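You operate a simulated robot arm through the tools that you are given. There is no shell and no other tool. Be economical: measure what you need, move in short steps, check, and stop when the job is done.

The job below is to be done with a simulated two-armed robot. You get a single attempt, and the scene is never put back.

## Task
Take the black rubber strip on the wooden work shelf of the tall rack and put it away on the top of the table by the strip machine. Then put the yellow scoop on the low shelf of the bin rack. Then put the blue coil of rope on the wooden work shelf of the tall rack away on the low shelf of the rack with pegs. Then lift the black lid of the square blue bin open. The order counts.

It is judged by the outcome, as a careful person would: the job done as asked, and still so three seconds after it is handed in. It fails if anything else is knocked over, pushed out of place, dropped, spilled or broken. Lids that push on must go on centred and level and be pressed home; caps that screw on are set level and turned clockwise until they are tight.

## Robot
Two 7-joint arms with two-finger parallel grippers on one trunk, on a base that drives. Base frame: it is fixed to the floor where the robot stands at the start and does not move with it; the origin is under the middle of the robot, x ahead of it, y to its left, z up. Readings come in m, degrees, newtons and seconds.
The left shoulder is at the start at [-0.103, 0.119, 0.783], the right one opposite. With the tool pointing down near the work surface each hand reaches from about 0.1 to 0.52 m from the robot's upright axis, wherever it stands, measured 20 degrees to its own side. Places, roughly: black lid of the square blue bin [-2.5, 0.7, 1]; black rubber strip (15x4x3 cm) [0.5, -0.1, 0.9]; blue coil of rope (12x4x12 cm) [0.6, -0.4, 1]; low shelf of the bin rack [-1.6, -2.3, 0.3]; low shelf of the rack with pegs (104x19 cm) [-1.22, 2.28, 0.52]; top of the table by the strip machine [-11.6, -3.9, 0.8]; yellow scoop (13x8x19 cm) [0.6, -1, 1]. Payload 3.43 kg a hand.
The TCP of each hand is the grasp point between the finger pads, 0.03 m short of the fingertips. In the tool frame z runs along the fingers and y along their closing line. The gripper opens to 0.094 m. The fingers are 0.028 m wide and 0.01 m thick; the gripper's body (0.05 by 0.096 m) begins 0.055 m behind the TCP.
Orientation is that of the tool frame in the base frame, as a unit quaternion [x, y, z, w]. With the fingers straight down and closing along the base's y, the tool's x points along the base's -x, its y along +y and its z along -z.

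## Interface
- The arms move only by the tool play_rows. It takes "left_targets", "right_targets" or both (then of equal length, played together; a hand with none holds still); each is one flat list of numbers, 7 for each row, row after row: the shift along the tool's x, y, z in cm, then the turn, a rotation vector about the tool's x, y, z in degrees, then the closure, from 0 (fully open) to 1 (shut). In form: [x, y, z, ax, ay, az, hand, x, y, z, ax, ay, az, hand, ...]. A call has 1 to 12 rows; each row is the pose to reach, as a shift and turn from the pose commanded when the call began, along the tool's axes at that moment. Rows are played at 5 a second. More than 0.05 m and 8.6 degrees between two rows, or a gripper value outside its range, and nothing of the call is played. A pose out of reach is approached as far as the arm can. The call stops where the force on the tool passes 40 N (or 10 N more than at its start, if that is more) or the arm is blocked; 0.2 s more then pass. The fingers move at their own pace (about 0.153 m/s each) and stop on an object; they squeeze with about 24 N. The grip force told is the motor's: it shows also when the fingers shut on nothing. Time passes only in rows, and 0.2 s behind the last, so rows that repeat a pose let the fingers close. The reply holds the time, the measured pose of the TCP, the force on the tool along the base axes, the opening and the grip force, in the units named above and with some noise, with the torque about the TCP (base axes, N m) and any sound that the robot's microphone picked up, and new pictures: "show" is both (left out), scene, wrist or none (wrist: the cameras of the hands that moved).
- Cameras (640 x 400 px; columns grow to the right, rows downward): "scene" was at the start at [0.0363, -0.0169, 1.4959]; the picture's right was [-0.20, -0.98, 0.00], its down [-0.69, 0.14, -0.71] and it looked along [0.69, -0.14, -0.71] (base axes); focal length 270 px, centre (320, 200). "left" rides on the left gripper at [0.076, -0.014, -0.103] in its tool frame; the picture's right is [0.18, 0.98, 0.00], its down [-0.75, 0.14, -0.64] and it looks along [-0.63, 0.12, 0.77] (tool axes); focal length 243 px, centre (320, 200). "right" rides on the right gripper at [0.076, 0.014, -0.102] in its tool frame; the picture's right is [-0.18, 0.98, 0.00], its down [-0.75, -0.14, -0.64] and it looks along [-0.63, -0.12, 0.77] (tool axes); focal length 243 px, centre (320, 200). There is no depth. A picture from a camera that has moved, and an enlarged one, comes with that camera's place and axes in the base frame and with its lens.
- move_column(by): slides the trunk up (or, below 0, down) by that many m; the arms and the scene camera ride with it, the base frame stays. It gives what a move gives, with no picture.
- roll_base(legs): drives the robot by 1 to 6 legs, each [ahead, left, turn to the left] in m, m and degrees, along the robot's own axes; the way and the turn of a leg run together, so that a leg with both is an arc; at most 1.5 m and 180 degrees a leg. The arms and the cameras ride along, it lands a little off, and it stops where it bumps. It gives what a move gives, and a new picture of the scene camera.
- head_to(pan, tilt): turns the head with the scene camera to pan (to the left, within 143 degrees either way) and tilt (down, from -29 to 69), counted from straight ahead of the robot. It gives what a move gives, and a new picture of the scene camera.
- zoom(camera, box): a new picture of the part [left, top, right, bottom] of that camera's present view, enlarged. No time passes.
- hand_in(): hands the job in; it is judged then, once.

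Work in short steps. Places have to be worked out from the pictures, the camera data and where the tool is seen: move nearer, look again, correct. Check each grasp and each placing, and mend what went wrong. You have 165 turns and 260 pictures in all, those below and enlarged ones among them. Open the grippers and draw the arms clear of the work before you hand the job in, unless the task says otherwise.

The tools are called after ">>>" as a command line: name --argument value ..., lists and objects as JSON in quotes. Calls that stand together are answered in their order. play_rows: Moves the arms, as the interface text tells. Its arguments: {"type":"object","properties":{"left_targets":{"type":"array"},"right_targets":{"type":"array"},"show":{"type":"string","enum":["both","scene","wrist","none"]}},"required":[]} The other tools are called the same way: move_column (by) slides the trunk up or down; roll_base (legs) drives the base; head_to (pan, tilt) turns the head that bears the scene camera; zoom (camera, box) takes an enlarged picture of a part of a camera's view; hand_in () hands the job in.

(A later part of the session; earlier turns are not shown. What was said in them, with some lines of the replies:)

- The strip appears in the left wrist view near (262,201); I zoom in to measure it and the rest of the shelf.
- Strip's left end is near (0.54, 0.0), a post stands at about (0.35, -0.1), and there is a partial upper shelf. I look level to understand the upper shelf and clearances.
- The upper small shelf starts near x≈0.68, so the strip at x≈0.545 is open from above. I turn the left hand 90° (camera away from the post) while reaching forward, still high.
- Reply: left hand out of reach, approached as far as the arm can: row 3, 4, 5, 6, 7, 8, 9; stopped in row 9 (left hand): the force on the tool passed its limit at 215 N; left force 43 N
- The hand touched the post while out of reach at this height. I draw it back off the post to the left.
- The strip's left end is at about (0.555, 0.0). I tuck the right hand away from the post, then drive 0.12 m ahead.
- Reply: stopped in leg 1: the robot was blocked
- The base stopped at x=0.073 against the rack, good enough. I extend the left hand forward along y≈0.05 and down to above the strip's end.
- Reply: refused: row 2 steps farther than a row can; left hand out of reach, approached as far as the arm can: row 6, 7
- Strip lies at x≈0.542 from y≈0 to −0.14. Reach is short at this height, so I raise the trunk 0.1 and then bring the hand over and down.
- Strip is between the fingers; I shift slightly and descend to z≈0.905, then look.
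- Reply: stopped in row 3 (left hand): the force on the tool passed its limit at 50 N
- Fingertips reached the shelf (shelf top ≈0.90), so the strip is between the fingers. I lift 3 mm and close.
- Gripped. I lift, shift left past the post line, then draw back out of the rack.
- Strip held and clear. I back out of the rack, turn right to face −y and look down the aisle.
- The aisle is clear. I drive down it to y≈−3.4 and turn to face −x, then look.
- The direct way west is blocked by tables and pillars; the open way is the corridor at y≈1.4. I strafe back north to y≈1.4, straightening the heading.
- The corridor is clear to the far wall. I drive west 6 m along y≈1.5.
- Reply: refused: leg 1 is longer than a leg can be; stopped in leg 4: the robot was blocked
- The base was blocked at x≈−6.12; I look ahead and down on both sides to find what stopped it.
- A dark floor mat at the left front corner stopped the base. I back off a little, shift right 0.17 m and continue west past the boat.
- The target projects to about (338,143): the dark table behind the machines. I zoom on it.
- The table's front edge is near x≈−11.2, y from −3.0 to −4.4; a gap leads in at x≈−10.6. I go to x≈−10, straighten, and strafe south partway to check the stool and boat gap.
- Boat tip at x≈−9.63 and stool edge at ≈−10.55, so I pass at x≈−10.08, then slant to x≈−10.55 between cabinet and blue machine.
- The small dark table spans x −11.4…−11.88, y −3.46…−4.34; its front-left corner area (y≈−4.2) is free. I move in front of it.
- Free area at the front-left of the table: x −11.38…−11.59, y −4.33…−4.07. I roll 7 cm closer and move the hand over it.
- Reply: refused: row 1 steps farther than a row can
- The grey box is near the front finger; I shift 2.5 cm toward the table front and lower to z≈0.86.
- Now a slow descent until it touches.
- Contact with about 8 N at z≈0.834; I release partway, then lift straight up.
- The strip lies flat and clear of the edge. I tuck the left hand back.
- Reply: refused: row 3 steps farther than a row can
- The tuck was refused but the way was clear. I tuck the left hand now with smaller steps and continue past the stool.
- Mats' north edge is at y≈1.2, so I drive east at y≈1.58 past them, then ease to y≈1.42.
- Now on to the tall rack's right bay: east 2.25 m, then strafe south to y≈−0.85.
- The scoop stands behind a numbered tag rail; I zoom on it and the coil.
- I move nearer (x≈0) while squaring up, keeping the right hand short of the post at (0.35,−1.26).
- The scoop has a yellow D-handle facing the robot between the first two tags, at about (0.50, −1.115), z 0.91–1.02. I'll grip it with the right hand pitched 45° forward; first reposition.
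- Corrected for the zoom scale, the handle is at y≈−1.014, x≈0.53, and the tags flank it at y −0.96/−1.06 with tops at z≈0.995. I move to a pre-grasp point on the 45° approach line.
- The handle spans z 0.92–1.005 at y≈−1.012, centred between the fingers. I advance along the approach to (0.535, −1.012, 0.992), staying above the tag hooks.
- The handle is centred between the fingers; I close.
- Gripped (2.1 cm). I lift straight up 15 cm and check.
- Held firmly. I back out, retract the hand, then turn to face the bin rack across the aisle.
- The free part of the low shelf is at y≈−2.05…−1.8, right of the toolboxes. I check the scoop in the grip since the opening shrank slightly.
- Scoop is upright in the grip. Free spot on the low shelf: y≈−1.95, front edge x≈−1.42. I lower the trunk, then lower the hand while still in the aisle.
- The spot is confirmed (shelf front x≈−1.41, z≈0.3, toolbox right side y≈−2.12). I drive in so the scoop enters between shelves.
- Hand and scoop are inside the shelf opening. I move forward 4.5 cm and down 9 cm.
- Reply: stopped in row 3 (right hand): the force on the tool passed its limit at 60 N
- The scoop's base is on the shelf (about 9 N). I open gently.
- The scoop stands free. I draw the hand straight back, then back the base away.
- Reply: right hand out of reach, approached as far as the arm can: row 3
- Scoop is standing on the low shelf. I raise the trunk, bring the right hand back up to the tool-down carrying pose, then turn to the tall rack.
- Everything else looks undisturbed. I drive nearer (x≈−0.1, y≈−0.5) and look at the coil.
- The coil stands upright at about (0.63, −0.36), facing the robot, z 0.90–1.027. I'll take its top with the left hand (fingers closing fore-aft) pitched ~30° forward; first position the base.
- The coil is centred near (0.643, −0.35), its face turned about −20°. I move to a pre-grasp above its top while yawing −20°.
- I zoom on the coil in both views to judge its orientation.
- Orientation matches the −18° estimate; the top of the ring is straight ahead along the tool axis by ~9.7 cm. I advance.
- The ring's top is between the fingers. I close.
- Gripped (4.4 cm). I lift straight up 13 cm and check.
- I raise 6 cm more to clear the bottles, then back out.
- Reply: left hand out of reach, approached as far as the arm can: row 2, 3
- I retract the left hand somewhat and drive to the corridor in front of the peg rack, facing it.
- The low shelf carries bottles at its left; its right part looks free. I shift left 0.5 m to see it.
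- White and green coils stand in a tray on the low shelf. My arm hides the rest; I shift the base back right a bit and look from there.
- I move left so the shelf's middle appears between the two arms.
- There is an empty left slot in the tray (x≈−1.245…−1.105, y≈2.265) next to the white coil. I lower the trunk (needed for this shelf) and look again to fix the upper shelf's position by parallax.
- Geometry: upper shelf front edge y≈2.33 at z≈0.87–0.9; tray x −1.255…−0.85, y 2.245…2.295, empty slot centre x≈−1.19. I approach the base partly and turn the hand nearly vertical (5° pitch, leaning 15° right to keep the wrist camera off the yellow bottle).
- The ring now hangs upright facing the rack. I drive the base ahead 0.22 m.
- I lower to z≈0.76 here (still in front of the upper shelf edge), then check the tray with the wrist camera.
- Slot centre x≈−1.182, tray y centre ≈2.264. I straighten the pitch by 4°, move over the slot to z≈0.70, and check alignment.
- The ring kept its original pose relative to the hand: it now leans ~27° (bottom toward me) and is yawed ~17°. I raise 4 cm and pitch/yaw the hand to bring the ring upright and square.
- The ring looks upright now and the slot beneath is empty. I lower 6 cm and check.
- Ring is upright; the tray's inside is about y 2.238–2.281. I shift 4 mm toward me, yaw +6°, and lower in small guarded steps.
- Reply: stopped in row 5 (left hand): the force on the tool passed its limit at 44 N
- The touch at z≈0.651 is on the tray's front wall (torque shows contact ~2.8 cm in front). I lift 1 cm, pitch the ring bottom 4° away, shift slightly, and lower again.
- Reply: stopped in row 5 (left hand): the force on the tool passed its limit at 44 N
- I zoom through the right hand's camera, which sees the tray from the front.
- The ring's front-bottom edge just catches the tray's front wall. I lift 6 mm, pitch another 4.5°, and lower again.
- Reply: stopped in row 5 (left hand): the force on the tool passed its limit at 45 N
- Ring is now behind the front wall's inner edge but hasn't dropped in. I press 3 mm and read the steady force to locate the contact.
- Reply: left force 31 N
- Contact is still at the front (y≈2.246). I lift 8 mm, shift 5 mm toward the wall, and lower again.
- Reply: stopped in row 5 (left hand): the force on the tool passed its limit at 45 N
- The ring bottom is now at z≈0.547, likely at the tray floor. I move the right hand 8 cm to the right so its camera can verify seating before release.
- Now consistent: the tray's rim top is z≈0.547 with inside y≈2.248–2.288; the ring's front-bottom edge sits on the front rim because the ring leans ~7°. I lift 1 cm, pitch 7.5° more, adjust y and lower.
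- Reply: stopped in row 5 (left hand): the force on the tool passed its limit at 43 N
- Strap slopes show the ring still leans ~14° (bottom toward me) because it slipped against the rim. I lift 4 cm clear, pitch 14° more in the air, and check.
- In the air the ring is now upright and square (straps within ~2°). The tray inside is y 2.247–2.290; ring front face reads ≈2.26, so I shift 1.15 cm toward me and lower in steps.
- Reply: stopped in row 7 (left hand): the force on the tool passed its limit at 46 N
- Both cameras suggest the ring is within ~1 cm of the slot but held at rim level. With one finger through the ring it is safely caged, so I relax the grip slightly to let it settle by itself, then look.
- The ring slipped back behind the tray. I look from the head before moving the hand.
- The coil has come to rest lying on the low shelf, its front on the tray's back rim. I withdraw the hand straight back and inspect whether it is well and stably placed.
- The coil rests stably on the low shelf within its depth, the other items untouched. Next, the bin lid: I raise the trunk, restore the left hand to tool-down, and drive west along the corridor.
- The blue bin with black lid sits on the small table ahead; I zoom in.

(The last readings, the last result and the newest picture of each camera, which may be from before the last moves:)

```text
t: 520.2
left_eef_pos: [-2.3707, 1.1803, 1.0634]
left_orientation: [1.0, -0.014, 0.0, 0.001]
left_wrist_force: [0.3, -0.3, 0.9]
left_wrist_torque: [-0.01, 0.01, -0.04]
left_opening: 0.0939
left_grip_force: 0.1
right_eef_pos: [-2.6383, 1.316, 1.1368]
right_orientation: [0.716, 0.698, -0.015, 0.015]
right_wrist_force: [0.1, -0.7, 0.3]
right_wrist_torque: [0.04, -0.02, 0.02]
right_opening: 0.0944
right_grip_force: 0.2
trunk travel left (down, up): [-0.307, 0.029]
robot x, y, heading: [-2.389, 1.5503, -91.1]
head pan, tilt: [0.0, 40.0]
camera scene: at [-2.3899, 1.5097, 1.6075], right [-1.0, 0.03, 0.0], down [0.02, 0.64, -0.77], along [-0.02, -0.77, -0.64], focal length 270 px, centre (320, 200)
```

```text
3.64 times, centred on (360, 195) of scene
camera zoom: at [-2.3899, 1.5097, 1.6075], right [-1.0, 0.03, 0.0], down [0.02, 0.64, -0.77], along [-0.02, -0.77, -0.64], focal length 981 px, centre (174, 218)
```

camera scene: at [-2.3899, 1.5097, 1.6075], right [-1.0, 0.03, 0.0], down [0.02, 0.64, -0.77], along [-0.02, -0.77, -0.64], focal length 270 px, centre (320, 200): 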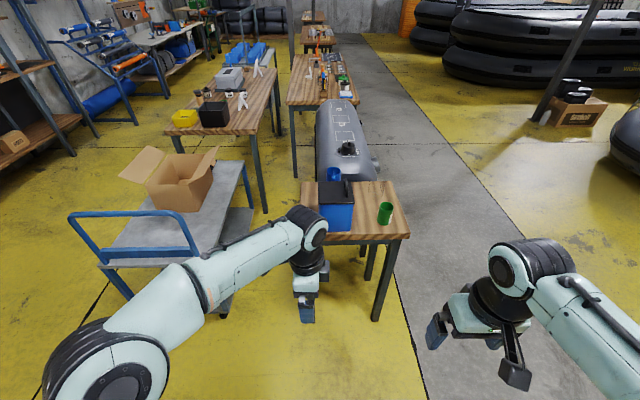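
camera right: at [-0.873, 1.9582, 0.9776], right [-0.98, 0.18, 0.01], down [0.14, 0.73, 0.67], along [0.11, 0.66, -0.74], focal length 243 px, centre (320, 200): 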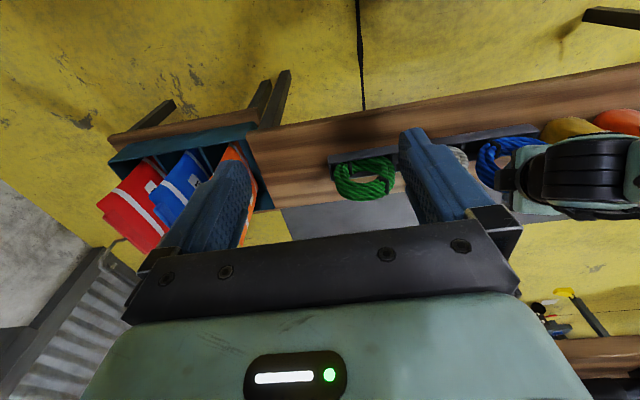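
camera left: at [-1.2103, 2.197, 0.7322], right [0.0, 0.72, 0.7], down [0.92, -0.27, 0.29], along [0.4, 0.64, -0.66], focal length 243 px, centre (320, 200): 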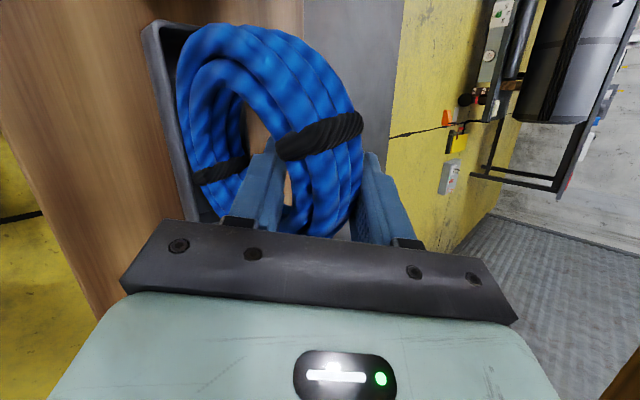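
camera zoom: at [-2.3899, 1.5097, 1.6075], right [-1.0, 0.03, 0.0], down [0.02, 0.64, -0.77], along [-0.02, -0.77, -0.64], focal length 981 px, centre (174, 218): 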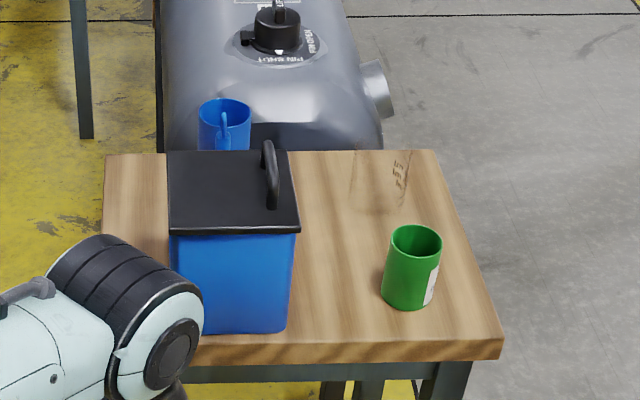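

The lid has a handle bar near its west edge (x≈−2.51, y 0.65–0.72, z≈0.98), so the hinge should be on the east edge (x≈−2.41). I raise the left hand, turn it so the fingers close along x, and drive closer.

>>> play_rows --left_targets '[0, 0, -1, 0, 0, -8, 0, 0, 0, -2, 0, 0, -16, 0, 0, 0, -3, 0, 0, -24, 0, 0, 0, -4, 0, 0, -32, 0, 0, 0, -5, 0, 0, -40, 0, 0, -1, -6, 0, 0, -48, 0, 0, -2, -7, 0, 0, -56, 0, 0, -3, -8, 0, 0, -64, 0, 0, -4, -9, 0, 0, -72, 0, 0, -5, -9, 0, 0, -80, 0, 0, -6, -9, 0, 0, -88, 0]' --show "none"

>>> roll_base --legs '[[0.2, -0.1, 1.1], [0.2, 0, 0]]'

>>> head_to --pan 0 --tilt 55

```text
t: 522.6
left_eef_pos: [-2.3679, 1.242, 1.1524]
left_orientation: [0.729, 0.684, -0.001, 0.0]
left_wrist_force: [0.4, -0.4, 0.1]
left_wrist_torque: [0.01, 0.03, -0.01]
left_opening: 0.094
left_grip_force: 0.0
right_eef_pos: [-2.6396, 1.3174, 1.1378]
right_orientation: [0.716, 0.698, -0.015, 0.014]
right_wrist_force: [-0.1, 0.0, -0.3]
right_wrist_torque: [0.03, 0.0, 0.01]
right_opening: 0.094
right_grip_force: 0.1
trunk travel left (down, up): [-0.307, 0.029]
robot x, y, heading: [-2.3871, 1.5492, -91.5]
head pan, tilt: [0.0, 40.0]
```

```text
t: 525.5
left_eef_pos: [-2.4689, 0.8425, 1.1522]
left_orientation: [0.724, 0.689, 0.0, 0.0]
left_wrist_force: [-0.1, 0.3, -0.5]
left_wrist_torque: [0.02, 0.0, 0.0]
left_opening: 0.094
left_grip_force: 0.0
right_eef_pos: [-2.7405, 0.9136, 1.1372]
right_orientation: [0.711, 0.703, -0.015, 0.015]
right_wrist_force: [-0.2, -0.6, -0.1]
right_wrist_torque: [0.0, 0.0, -0.04]
right_opening: 0.0937
right_grip_force: 0.1
trunk travel left (down, up): [-0.307, 0.029]
robot x, y, heading: [-2.4922, 1.1508, -90.6]
head pan, tilt: [0.0, 40.0]
camera scene: at [-2.4943, 1.1108, 1.6074], right [-1.0, 0.01, 0.0], down [0.01, 0.64, -0.77], along [-0.01, -0.77, -0.64], focal length 270 px, centre (320, 200)
```

scene: 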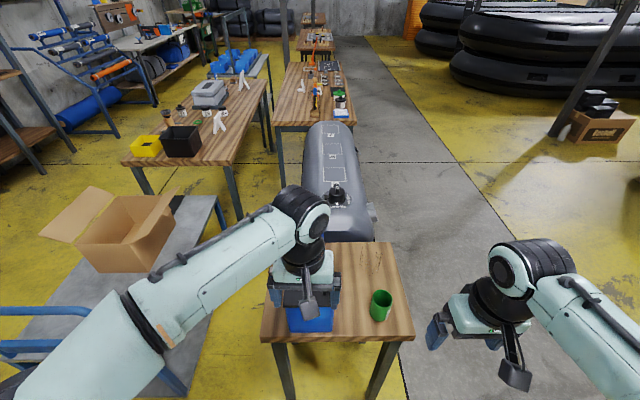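

```text
t: 526.3
left_eef_pos: [-2.4693, 0.8433, 1.1537]
left_orientation: [0.725, 0.689, 0.0, 0.0]
left_wrist_force: [0.0, 0.0, -0.6]
left_wrist_torque: [0.02, 0.02, 0.03]
left_opening: 0.0939
left_grip_force: 0.1
right_eef_pos: [-2.7404, 0.9138, 1.136]
right_orientation: [0.711, 0.703, -0.015, 0.015]
right_wrist_force: [-0.1, -0.2, 0.2]
right_wrist_torque: [0.0, 0.0, 0.01]
right_opening: 0.0942
right_grip_force: 0.0
trunk travel left (down, up): [-0.307, 0.029]
robot x, y, heading: [-2.4953, 1.1525, -90.6]
head pan, tilt: [0.0, 55.0]
camera scene: at [-2.4941, 1.1238, 1.587], right [-1.0, 0.01, 0.0], down [0.01, 0.82, -0.57], along [-0.01, -0.57, -0.82], focal length 270 px, centre (320, 200)
```

scene: 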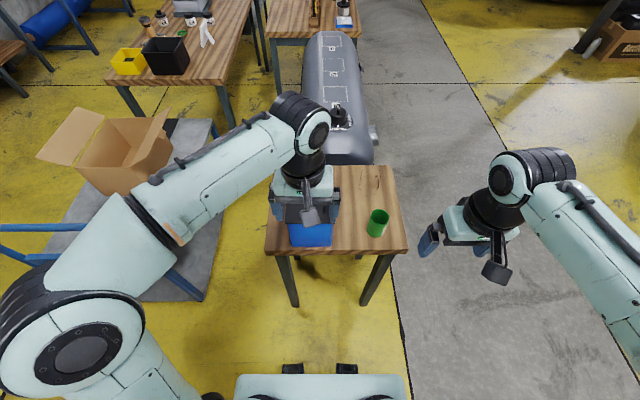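

I look through the left wrist camera at the lid and handle.

>>> zoom --camera "left" --box '[0, 0, 640, 400]'

```text
1.00 times, centred on (320, 200) of left (not enlarged: the box is as wide or as high as the picture)
camera zoom: at [-2.4791, 0.9207, 1.2554], right [0.99, 0.13, 0.0], down [0.1, -0.76, 0.64], along [0.09, -0.64, -0.77], focal length 243 px, centre (320, 200)
```

zoom: 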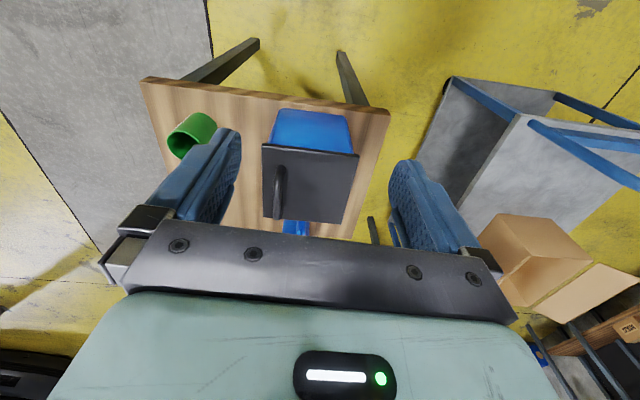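

The lid is at z≈0.965 (x −2.53…−2.405, y 0.63…0.763); the handle runs y 0.66–0.75 at x≈−2.508. I move the left hand above the handle.

>>> play_rows --left_targets '[-3.5, -0.8, 1, 0, 0, -1, 0.2, -7, -1.6, 3, 0, 0, -2, 0.3, -10.5, -2.4, 5, 0, 0, -2.9, 0.4, -14.5, -3.2, 7, 0, 0, -2.9, 0.4, -14.5, -3.2, 9.3, 0, 0, -2.9, 0.4]' --show "wrist"

```text
t: 527.5
left_eef_pos: [-2.5076, 0.6997, 1.059]
left_orientation: [0.707, 0.707, 0.0, 0.0]
left_wrist_force: [-0.3, 0.5, -0.2]
left_wrist_torque: [-0.01, 0.01, -0.02]
left_opening: 0.0562
left_grip_force: 0.0
right_eef_pos: [-2.7405, 0.9147, 1.1373]
right_orientation: [0.711, 0.703, -0.015, 0.014]
right_wrist_force: [0.4, -0.2, -0.6]
right_wrist_torque: [0.0, 0.01, 0.0]
right_opening: 0.0939
right_grip_force: 0.2
trunk travel left (down, up): [-0.307, 0.029]
robot x, y, heading: [-2.494, 1.1499, -90.7]
head pan, tilt: [0.0, 55.0]
camera left: at [-2.5217, 0.7761, 1.161], right [0.98, 0.18, 0.0], down [0.14, -0.75, 0.64], along [0.12, -0.63, -0.77], focal length 243 px, centre (320, 200)
```

left: 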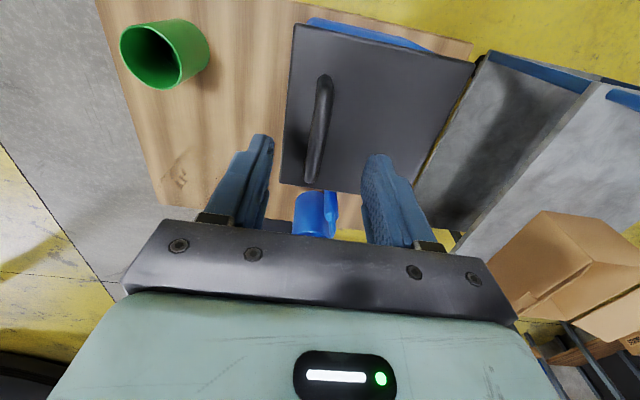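

Centred over the handle. I lower to z≈1.0 and close.

>>> play_rows --left_targets '[0, 0, 3, 0, 0, 0, 0.4, 0, 0, 5, 0, 0, 0, 0.4, 0, 0, 5.7, 0, 0, 0, 0.4, 0, 0, 5.7, 0, 0, 0, 1, 0, 0, 5.7, 0, 0, 0, 1, 0, 0, 5.7, 0, 0, 0, 1]' --show "wrist"

```text
t: 528.9
left_eef_pos: [-2.5087, 0.699, 1.0024]
left_orientation: [0.707, 0.707, -0.002, 0.001]
left_wrist_force: [-2.1, -3.5, 10.8]
left_wrist_torque: [0.14, -0.03, 0.09]
left_opening: 0.0116
left_grip_force: 44.8
right_eef_pos: [-2.741, 0.9143, 1.1367]
right_orientation: [0.711, 0.703, -0.015, 0.015]
right_wrist_force: [0.3, -0.3, 0.3]
right_wrist_torque: [0.0, 0.0, -0.01]
right_opening: 0.094
right_grip_force: 0.0
trunk travel left (down, up): [-0.307, 0.029]
robot x, y, heading: [-2.4917, 1.1521, -90.3]
head pan, tilt: [0.0, 55.0]
camera left: at [-2.5232, 0.7766, 1.1053], right [0.98, 0.18, 0.0], down [0.14, -0.75, 0.64], along [0.12, -0.63, -0.76], focal length 243 px, centre (320, 200)
```

left: 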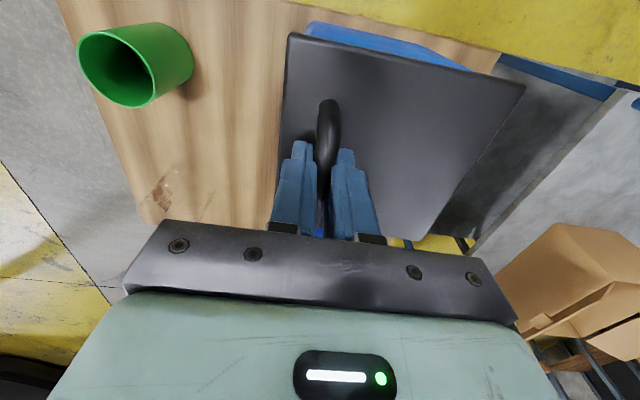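

Gripped the handle (1.2 cm bar). I swing it about the east hinge (x≈−2.405, z≈0.96): first 24°.

>>> play_rows --left_targets '[0, 0.2, -0.6, 4, 0, 0, 1, 0, 0.69, -1.41, 8, 0, 0, 1, 0, 1.1, -2.1, 12, 0, 0, 1, 0, 1.56, -2.71, 16, 0, 0, 1, 0, 2.1, -3.3, 20, 0, 0, 1, 0, 2.61, -3.87, 24, 0, 0, 1]'

```text
t: 530.3
left_eef_pos: [-2.4834, 0.6987, 1.0411]
left_orientation: [0.692, 0.692, -0.147, -0.147]
left_wrist_force: [-0.2, -5.8, 1.3]
left_wrist_torque: [0.39, -0.15, 0.0]
left_opening: 0.0117
left_grip_force: 45.3
right_eef_pos: [-2.7402, 0.9139, 1.1369]
right_orientation: [0.711, 0.703, -0.015, 0.013]
right_wrist_force: [-0.8, -0.6, -0.2]
right_wrist_torque: [0.02, -0.01, 0.01]
right_opening: 0.0938
right_grip_force: 0.0
trunk travel left (down, up): [-0.307, 0.029]
robot x, y, heading: [-2.494, 1.1478, -90.8]
head pan, tilt: [0.0, 55.0]
camera scene: at [-2.4938, 1.1228, 1.5869], right [-1.0, 0.01, 0.0], down [0.01, 0.82, -0.57], along [-0.01, -0.57, -0.82], focal length 270 px, centre (320, 200)
camera left: at [-2.4532, 0.7762, 1.1404], right [0.9, 0.18, -0.4], down [0.39, -0.75, 0.53], along [-0.2, -0.63, -0.75], focal length 243 px, centre (320, 200)
```

scene: 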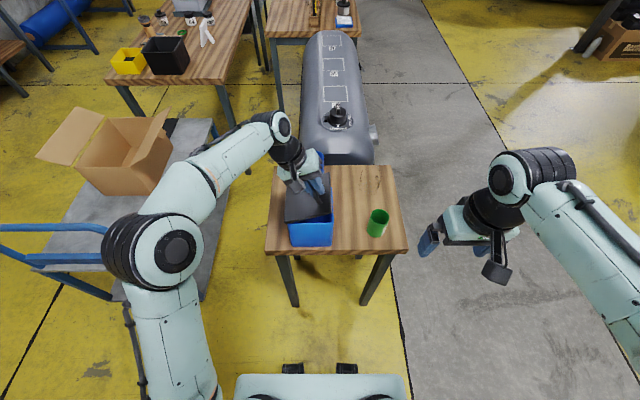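
left: 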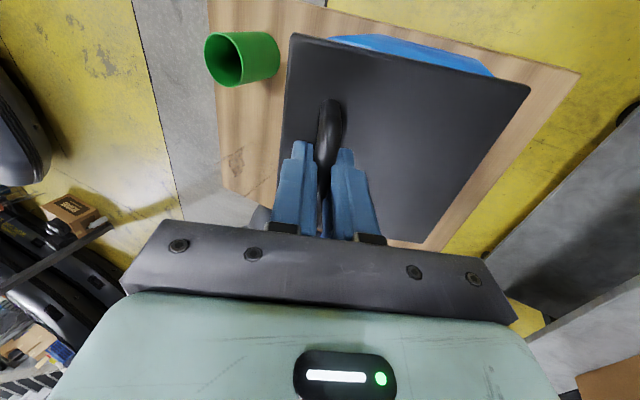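

The lid follows with little force. I continue another 32°.

>>> play_rows --left_targets '[0, 0.3, -0.7, 4, 0, 0, 1, 0, 0.69, -1.41, 8, 0, 0, 1, 0, 1.1, -2.1, 12, 0, 0, 1, 0, 1.56, -2.71, 16, 0, 0, 1, 0, 2.1, -3.3, 20, 0, 0, 1, 0, 2.61, -3.87, 24, 0, 0, 1, 0, 3.2, -4.4, 28, 0, 0, 1, 0, 3.81, -4.87, 32, 0, 0, 1]'

```text
t: 532.1
left_eef_pos: [-2.428, 0.6991, 1.0713]
left_orientation: [0.624, 0.624, -0.332, -0.332]
left_wrist_force: [1.3, -4.0, -1.2]
left_wrist_torque: [0.21, -0.12, -0.05]
left_opening: 0.0113
left_grip_force: 44.5
right_eef_pos: [-2.7409, 0.9136, 1.1371]
right_orientation: [0.712, 0.702, -0.015, 0.014]
right_wrist_force: [0.2, 0.3, 0.2]
right_wrist_torque: [0.06, -0.01, -0.01]
right_opening: 0.0938
right_grip_force: 0.1
trunk travel left (down, up): [-0.307, 0.029]
robot x, y, heading: [-2.4952, 1.1501, -90.3]
head pan, tilt: [0.0, 55.0]
camera scene: at [-2.4936, 1.123, 1.5869], right [-1.0, 0.01, 0.0], down [0.01, 0.82, -0.57], along [-0.01, -0.57, -0.82], focal length 270 px, centre (320, 200)
camera left: at [-2.3498, 0.7762, 1.1393], right [0.55, 0.18, -0.82], down [0.61, -0.75, 0.24], along [-0.57, -0.63, -0.53], focal length 243 px, centre (320, 200)
```

scene: 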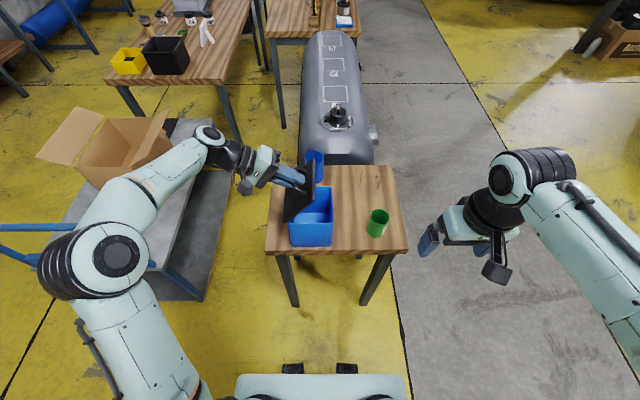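
left: 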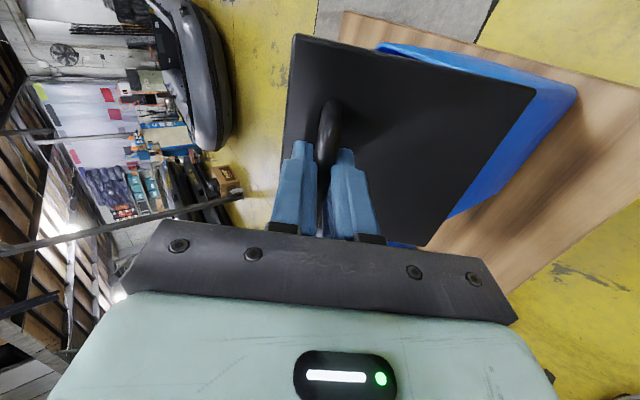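

Lid is at ~56° and the bin is steady. I continue another 40° toward past-vertical.

>>> play_rows --left_targets '[0, 0.3, -0.7, 4, 0, 0, 1, 0, 0.69, -1.41, 8, 0, 0, 1, 0, 1.1, -2.1, 12, 0, 0, 1, 0, 1.56, -2.71, 16, 0, 0, 1, 0, 2.1, -3.3, 20, 0, 0, 1, 0, 2.61, -3.87, 24, 0, 0, 1, 0, 3.2, -4.4, 28, 0, 0, 1, 0, 3.81, -4.87, 32, 0, 0, 1, 0, 4.5, -5.3, 36, 0, 0, 1, 0, 5.13, -5.7, 40, 0, 0, 1]'

```text
t: 534.3
left_eef_pos: [-2.3518, 0.6982, 1.0624]
left_orientation: [-0.472, -0.471, 0.528, 0.526]
left_wrist_force: [5.6, -10.4, 14.5]
left_wrist_torque: [0.42, 0.03, -0.25]
left_opening: 0.0113
left_grip_force: 45.2
right_eef_pos: [-2.7397, 0.9141, 1.1373]
right_orientation: [0.711, 0.703, -0.016, 0.015]
right_wrist_force: [0.2, -0.2, -0.2]
right_wrist_torque: [-0.01, -0.02, 0.02]
right_opening: 0.094
right_grip_force: 0.1
trunk travel left (down, up): [-0.307, 0.029]
robot x, y, heading: [-2.4956, 1.153, -90.7]
head pan, tilt: [0.0, 55.0]
camera scene: at [-2.4931, 1.123, 1.587], right [-1.0, 0.01, 0.0], down [0.01, 0.82, -0.57], along [-0.01, -0.57, -0.82], focal length 270 px, centre (320, 200)
camera left: at [-2.247, 0.7763, 1.0648], right [-0.11, 0.18, -0.98], down [0.62, -0.75, -0.21], along [-0.77, -0.63, -0.03], focal length 243 px, centre (320, 200)
```

scene: 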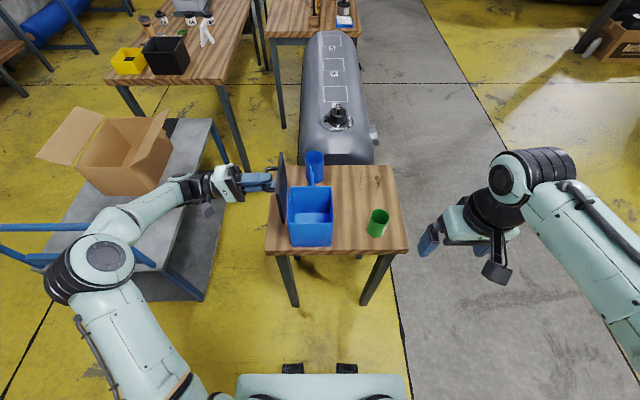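
left: 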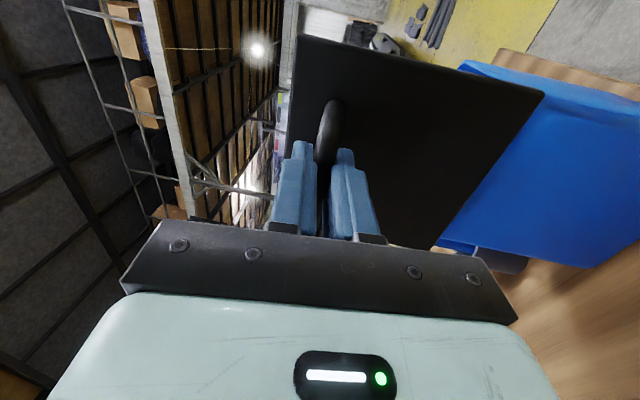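

The lid is just past vertical (~96°). I try a few degrees more to find its stop.

>>> play_rows --left_targets '[0, 0.3, -0.7, 4, 0, 0, 1, 0, 0.69, -1.41, 8, 0, 0, 1, 0, 1.1, -2.1, 12, 0, 0, 1]' --show "scene"

>>> zoom --camera "scene" --box '[180, 130, 400, 265]'

```text
t: 535.1
left_eef_pos: [-2.3305, 0.699, 1.0485]
left_orientation: [-0.413, -0.412, 0.576, 0.573]
left_wrist_force: [16.6, -14.6, 27.4]
left_wrist_torque: [0.12, 0.29, -1.29]
left_opening: 0.0116
left_grip_force: 44.6
right_eef_pos: [-2.7381, 0.9132, 1.1375]
right_orientation: [0.711, 0.703, -0.016, 0.015]
right_wrist_force: [-0.9, 0.9, -0.2]
right_wrist_torque: [-0.03, -0.01, 0.04]
right_opening: 0.094
right_grip_force: 0.1
trunk travel left (down, up): [-0.307, 0.029]
robot x, y, heading: [-2.491, 1.1522, -90.5]
head pan, tilt: [0.0, 55.0]
camera scene: at [-2.4913, 1.1231, 1.587], right [-1.0, 0.01, 0.0], down [0.01, 0.82, -0.57], along [-0.01, -0.57, -0.82], focal length 270 px, centre (320, 200)
```

scene: 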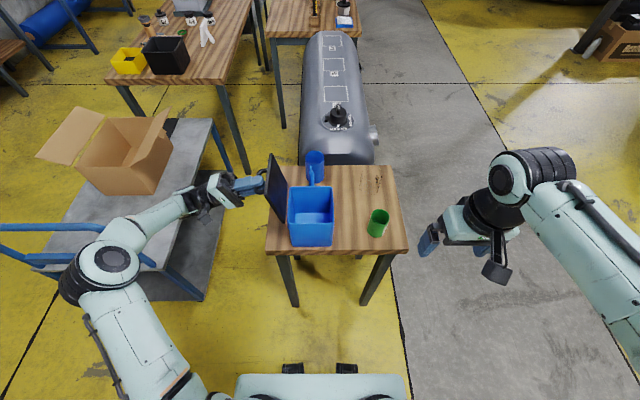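

```text
2.91 times, centred on (290, 198) of scene
camera zoom: at [-2.4913, 1.1231, 1.587], right [-1.0, 0.01, 0.0], down [0.01, 0.82, -0.57], along [-0.01, -0.57, -0.82], focal length 785 px, centre (407, 207)
```

zoom: 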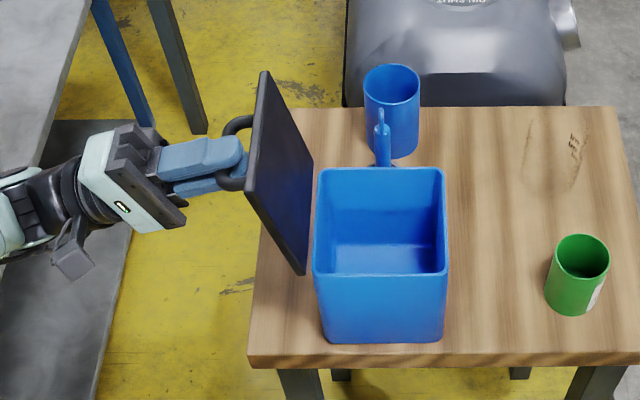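

The lid is ~105° open against its stop. I open the fingers gently and draw back 6 cm along the tool axis, then watch whether the lid stays.

>>> play_rows --left_targets '[0, 0, 0, 0, 0, 0, 0.85, 0, 0, 0, 0, 0, 0, 0.6, 0, 0, 0, 0, 0, 0, 0.45, 0, 0, -1, 0, 0, 0, 0.4, 0, 0, -3, 0, 0, 0, 0.4, 0, 0, -5, 0, 0, 0, 0.4, 0, 0, -6, 0, 0, 0, 0.4]' --show "none"

>>> zoom --camera "scene" --box '[130, 130, 400, 290]'

```text
t: 536.7
left_eef_pos: [-2.2749, 0.7011, 1.0289]
left_orientation: [-0.416, -0.415, 0.572, 0.572]
left_wrist_force: [0.1, 0.3, 0.0]
left_wrist_torque: [0.0, 0.02, 0.01]
left_opening: 0.0564
left_grip_force: 0.1
right_eef_pos: [-2.7416, 0.9144, 1.1372]
right_orientation: [0.711, 0.703, -0.016, 0.014]
right_wrist_force: [-0.2, 0.3, 0.6]
right_wrist_torque: [-0.03, -0.01, -0.01]
right_opening: 0.0941
right_grip_force: 0.1
trunk travel left (down, up): [-0.307, 0.029]
robot x, y, heading: [-2.492, 1.152, -90.6]
head pan, tilt: [0.0, 55.0]
```

```text
2.37 times, centred on (265, 210) of scene
camera zoom: at [-2.494, 1.1237, 1.5869], right [-1.0, 0.01, 0.0], down [0.01, 0.82, -0.57], along [-0.01, -0.57, -0.82], focal length 640 px, centre (450, 176)
```

zoom: 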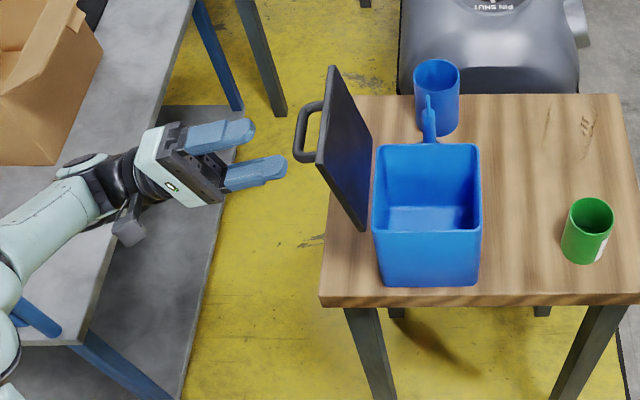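

The lid stays open. I lift the hand clear of the cart and lid, then back the base away.

>>> play_rows --left_targets '[1, -3, 0.5, 0, 0, 0, 0.4, 2, -6, 1.2, 0, 0, 0, 0.4, 3, -9.5, 2.5, 0, 0, 0, 0.2]' --show "none"

>>> roll_base --legs '[[-0.35, 0, 0]]'

>>> zoom --camera "scene" --box '[200, 60, 420, 200]'

```text
t: 537.5
left_eef_pos: [-2.271, 0.729, 1.1263]
left_orientation: [-0.417, -0.415, 0.572, 0.572]
left_wrist_force: [0.6, 0.6, 0.2]
left_wrist_torque: [0.03, -0.02, -0.03]
left_opening: 0.0752
left_grip_force: 0.1
right_eef_pos: [-2.7417, 0.9153, 1.1378]
right_orientation: [0.711, 0.702, -0.015, 0.014]
right_wrist_force: [-0.2, 0.4, -0.3]
right_wrist_torque: [-0.05, 0.02, 0.01]
right_opening: 0.0941
right_grip_force: 0.0
trunk travel left (down, up): [-0.307, 0.029]
robot x, y, heading: [-2.4969, 1.1534, -90.4]
head pan, tilt: [0.0, 55.0]
```

```text
t: 539.8
left_eef_pos: [-2.2696, 1.0835, 1.1258]
left_orientation: [-0.417, -0.413, 0.569, 0.575]
left_wrist_force: [0.3, 0.5, -0.8]
left_wrist_torque: [-0.02, 0.0, -0.01]
left_opening: 0.0751
left_grip_force: 0.0
right_eef_pos: [-2.7364, 1.2739, 1.1377]
right_orientation: [0.714, 0.7, -0.015, 0.014]
right_wrist_force: [-0.1, 0.2, -0.8]
right_wrist_torque: [0.03, -0.03, 0.0]
right_opening: 0.0938
right_grip_force: 0.0
trunk travel left (down, up): [-0.307, 0.029]
robot x, y, heading: [-2.4873, 1.5112, -91.0]
head pan, tilt: [0.0, 55.0]
camera scene: at [-2.4889, 1.4804, 1.587], right [-1.0, 0.02, 0.0], down [0.02, 0.82, -0.57], along [-0.01, -0.57, -0.82], focal length 270 px, centre (320, 200)
```

scene: 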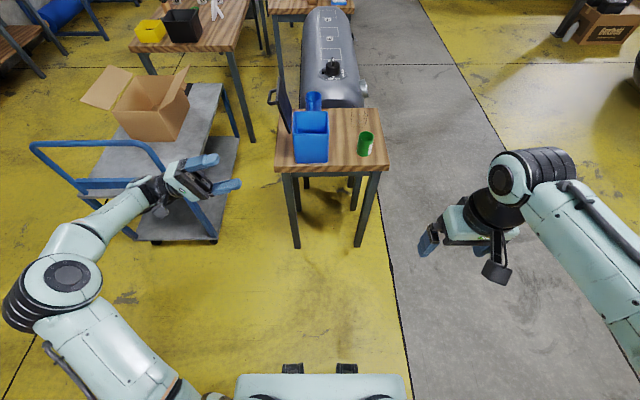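

```text
2.86 times, centred on (310, 130) of scene
camera zoom: at [-2.4889, 1.4804, 1.587], right [-1.0, 0.02, 0.0], down [0.02, 0.82, -0.57], along [-0.01, -0.57, -0.82], focal length 771 px, centre (349, 400)
```

zoom: 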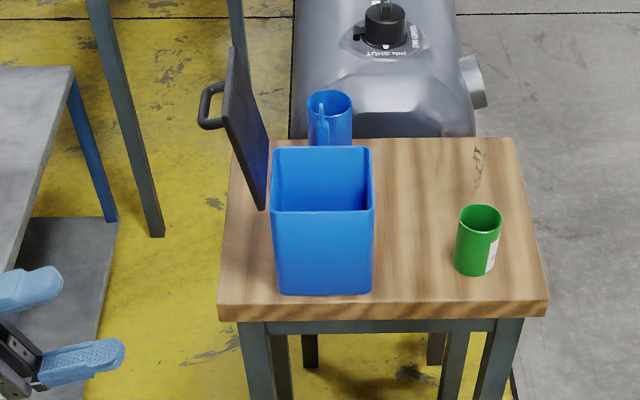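

The lid stands open on its own, the bin and cups are undisturbed, the arms are clear and the grippers open. I hand in.

>>> hand_in

```text
The job is handed in.
```

I did all four parts in order and handed the job in, but the blue rope coil is not placed as neatly as I wanted. It slipped while I was setting it in the tray's empty slot. It now lies on the low shelf of the rack with pegs, its front edge propped on the tray's back rim, and it was not moving when I left it.

- **Rubber strip:** it lies flat on the table by the strip machine, clear of the edge.
- **Yellow scoop:** it stands on the low shelf of the bin rack, to the right of the toolboxes.
- **Lid of the blue bin:** it is open past vertical and stayed open after I let go.

I bumped three things on the way: the left hand hit a post of the tall rack hard, the base touched that rack's front, and the base touched a floor mat. I saw nothing displaced by any of these, though I did not go back to check the mat closely.
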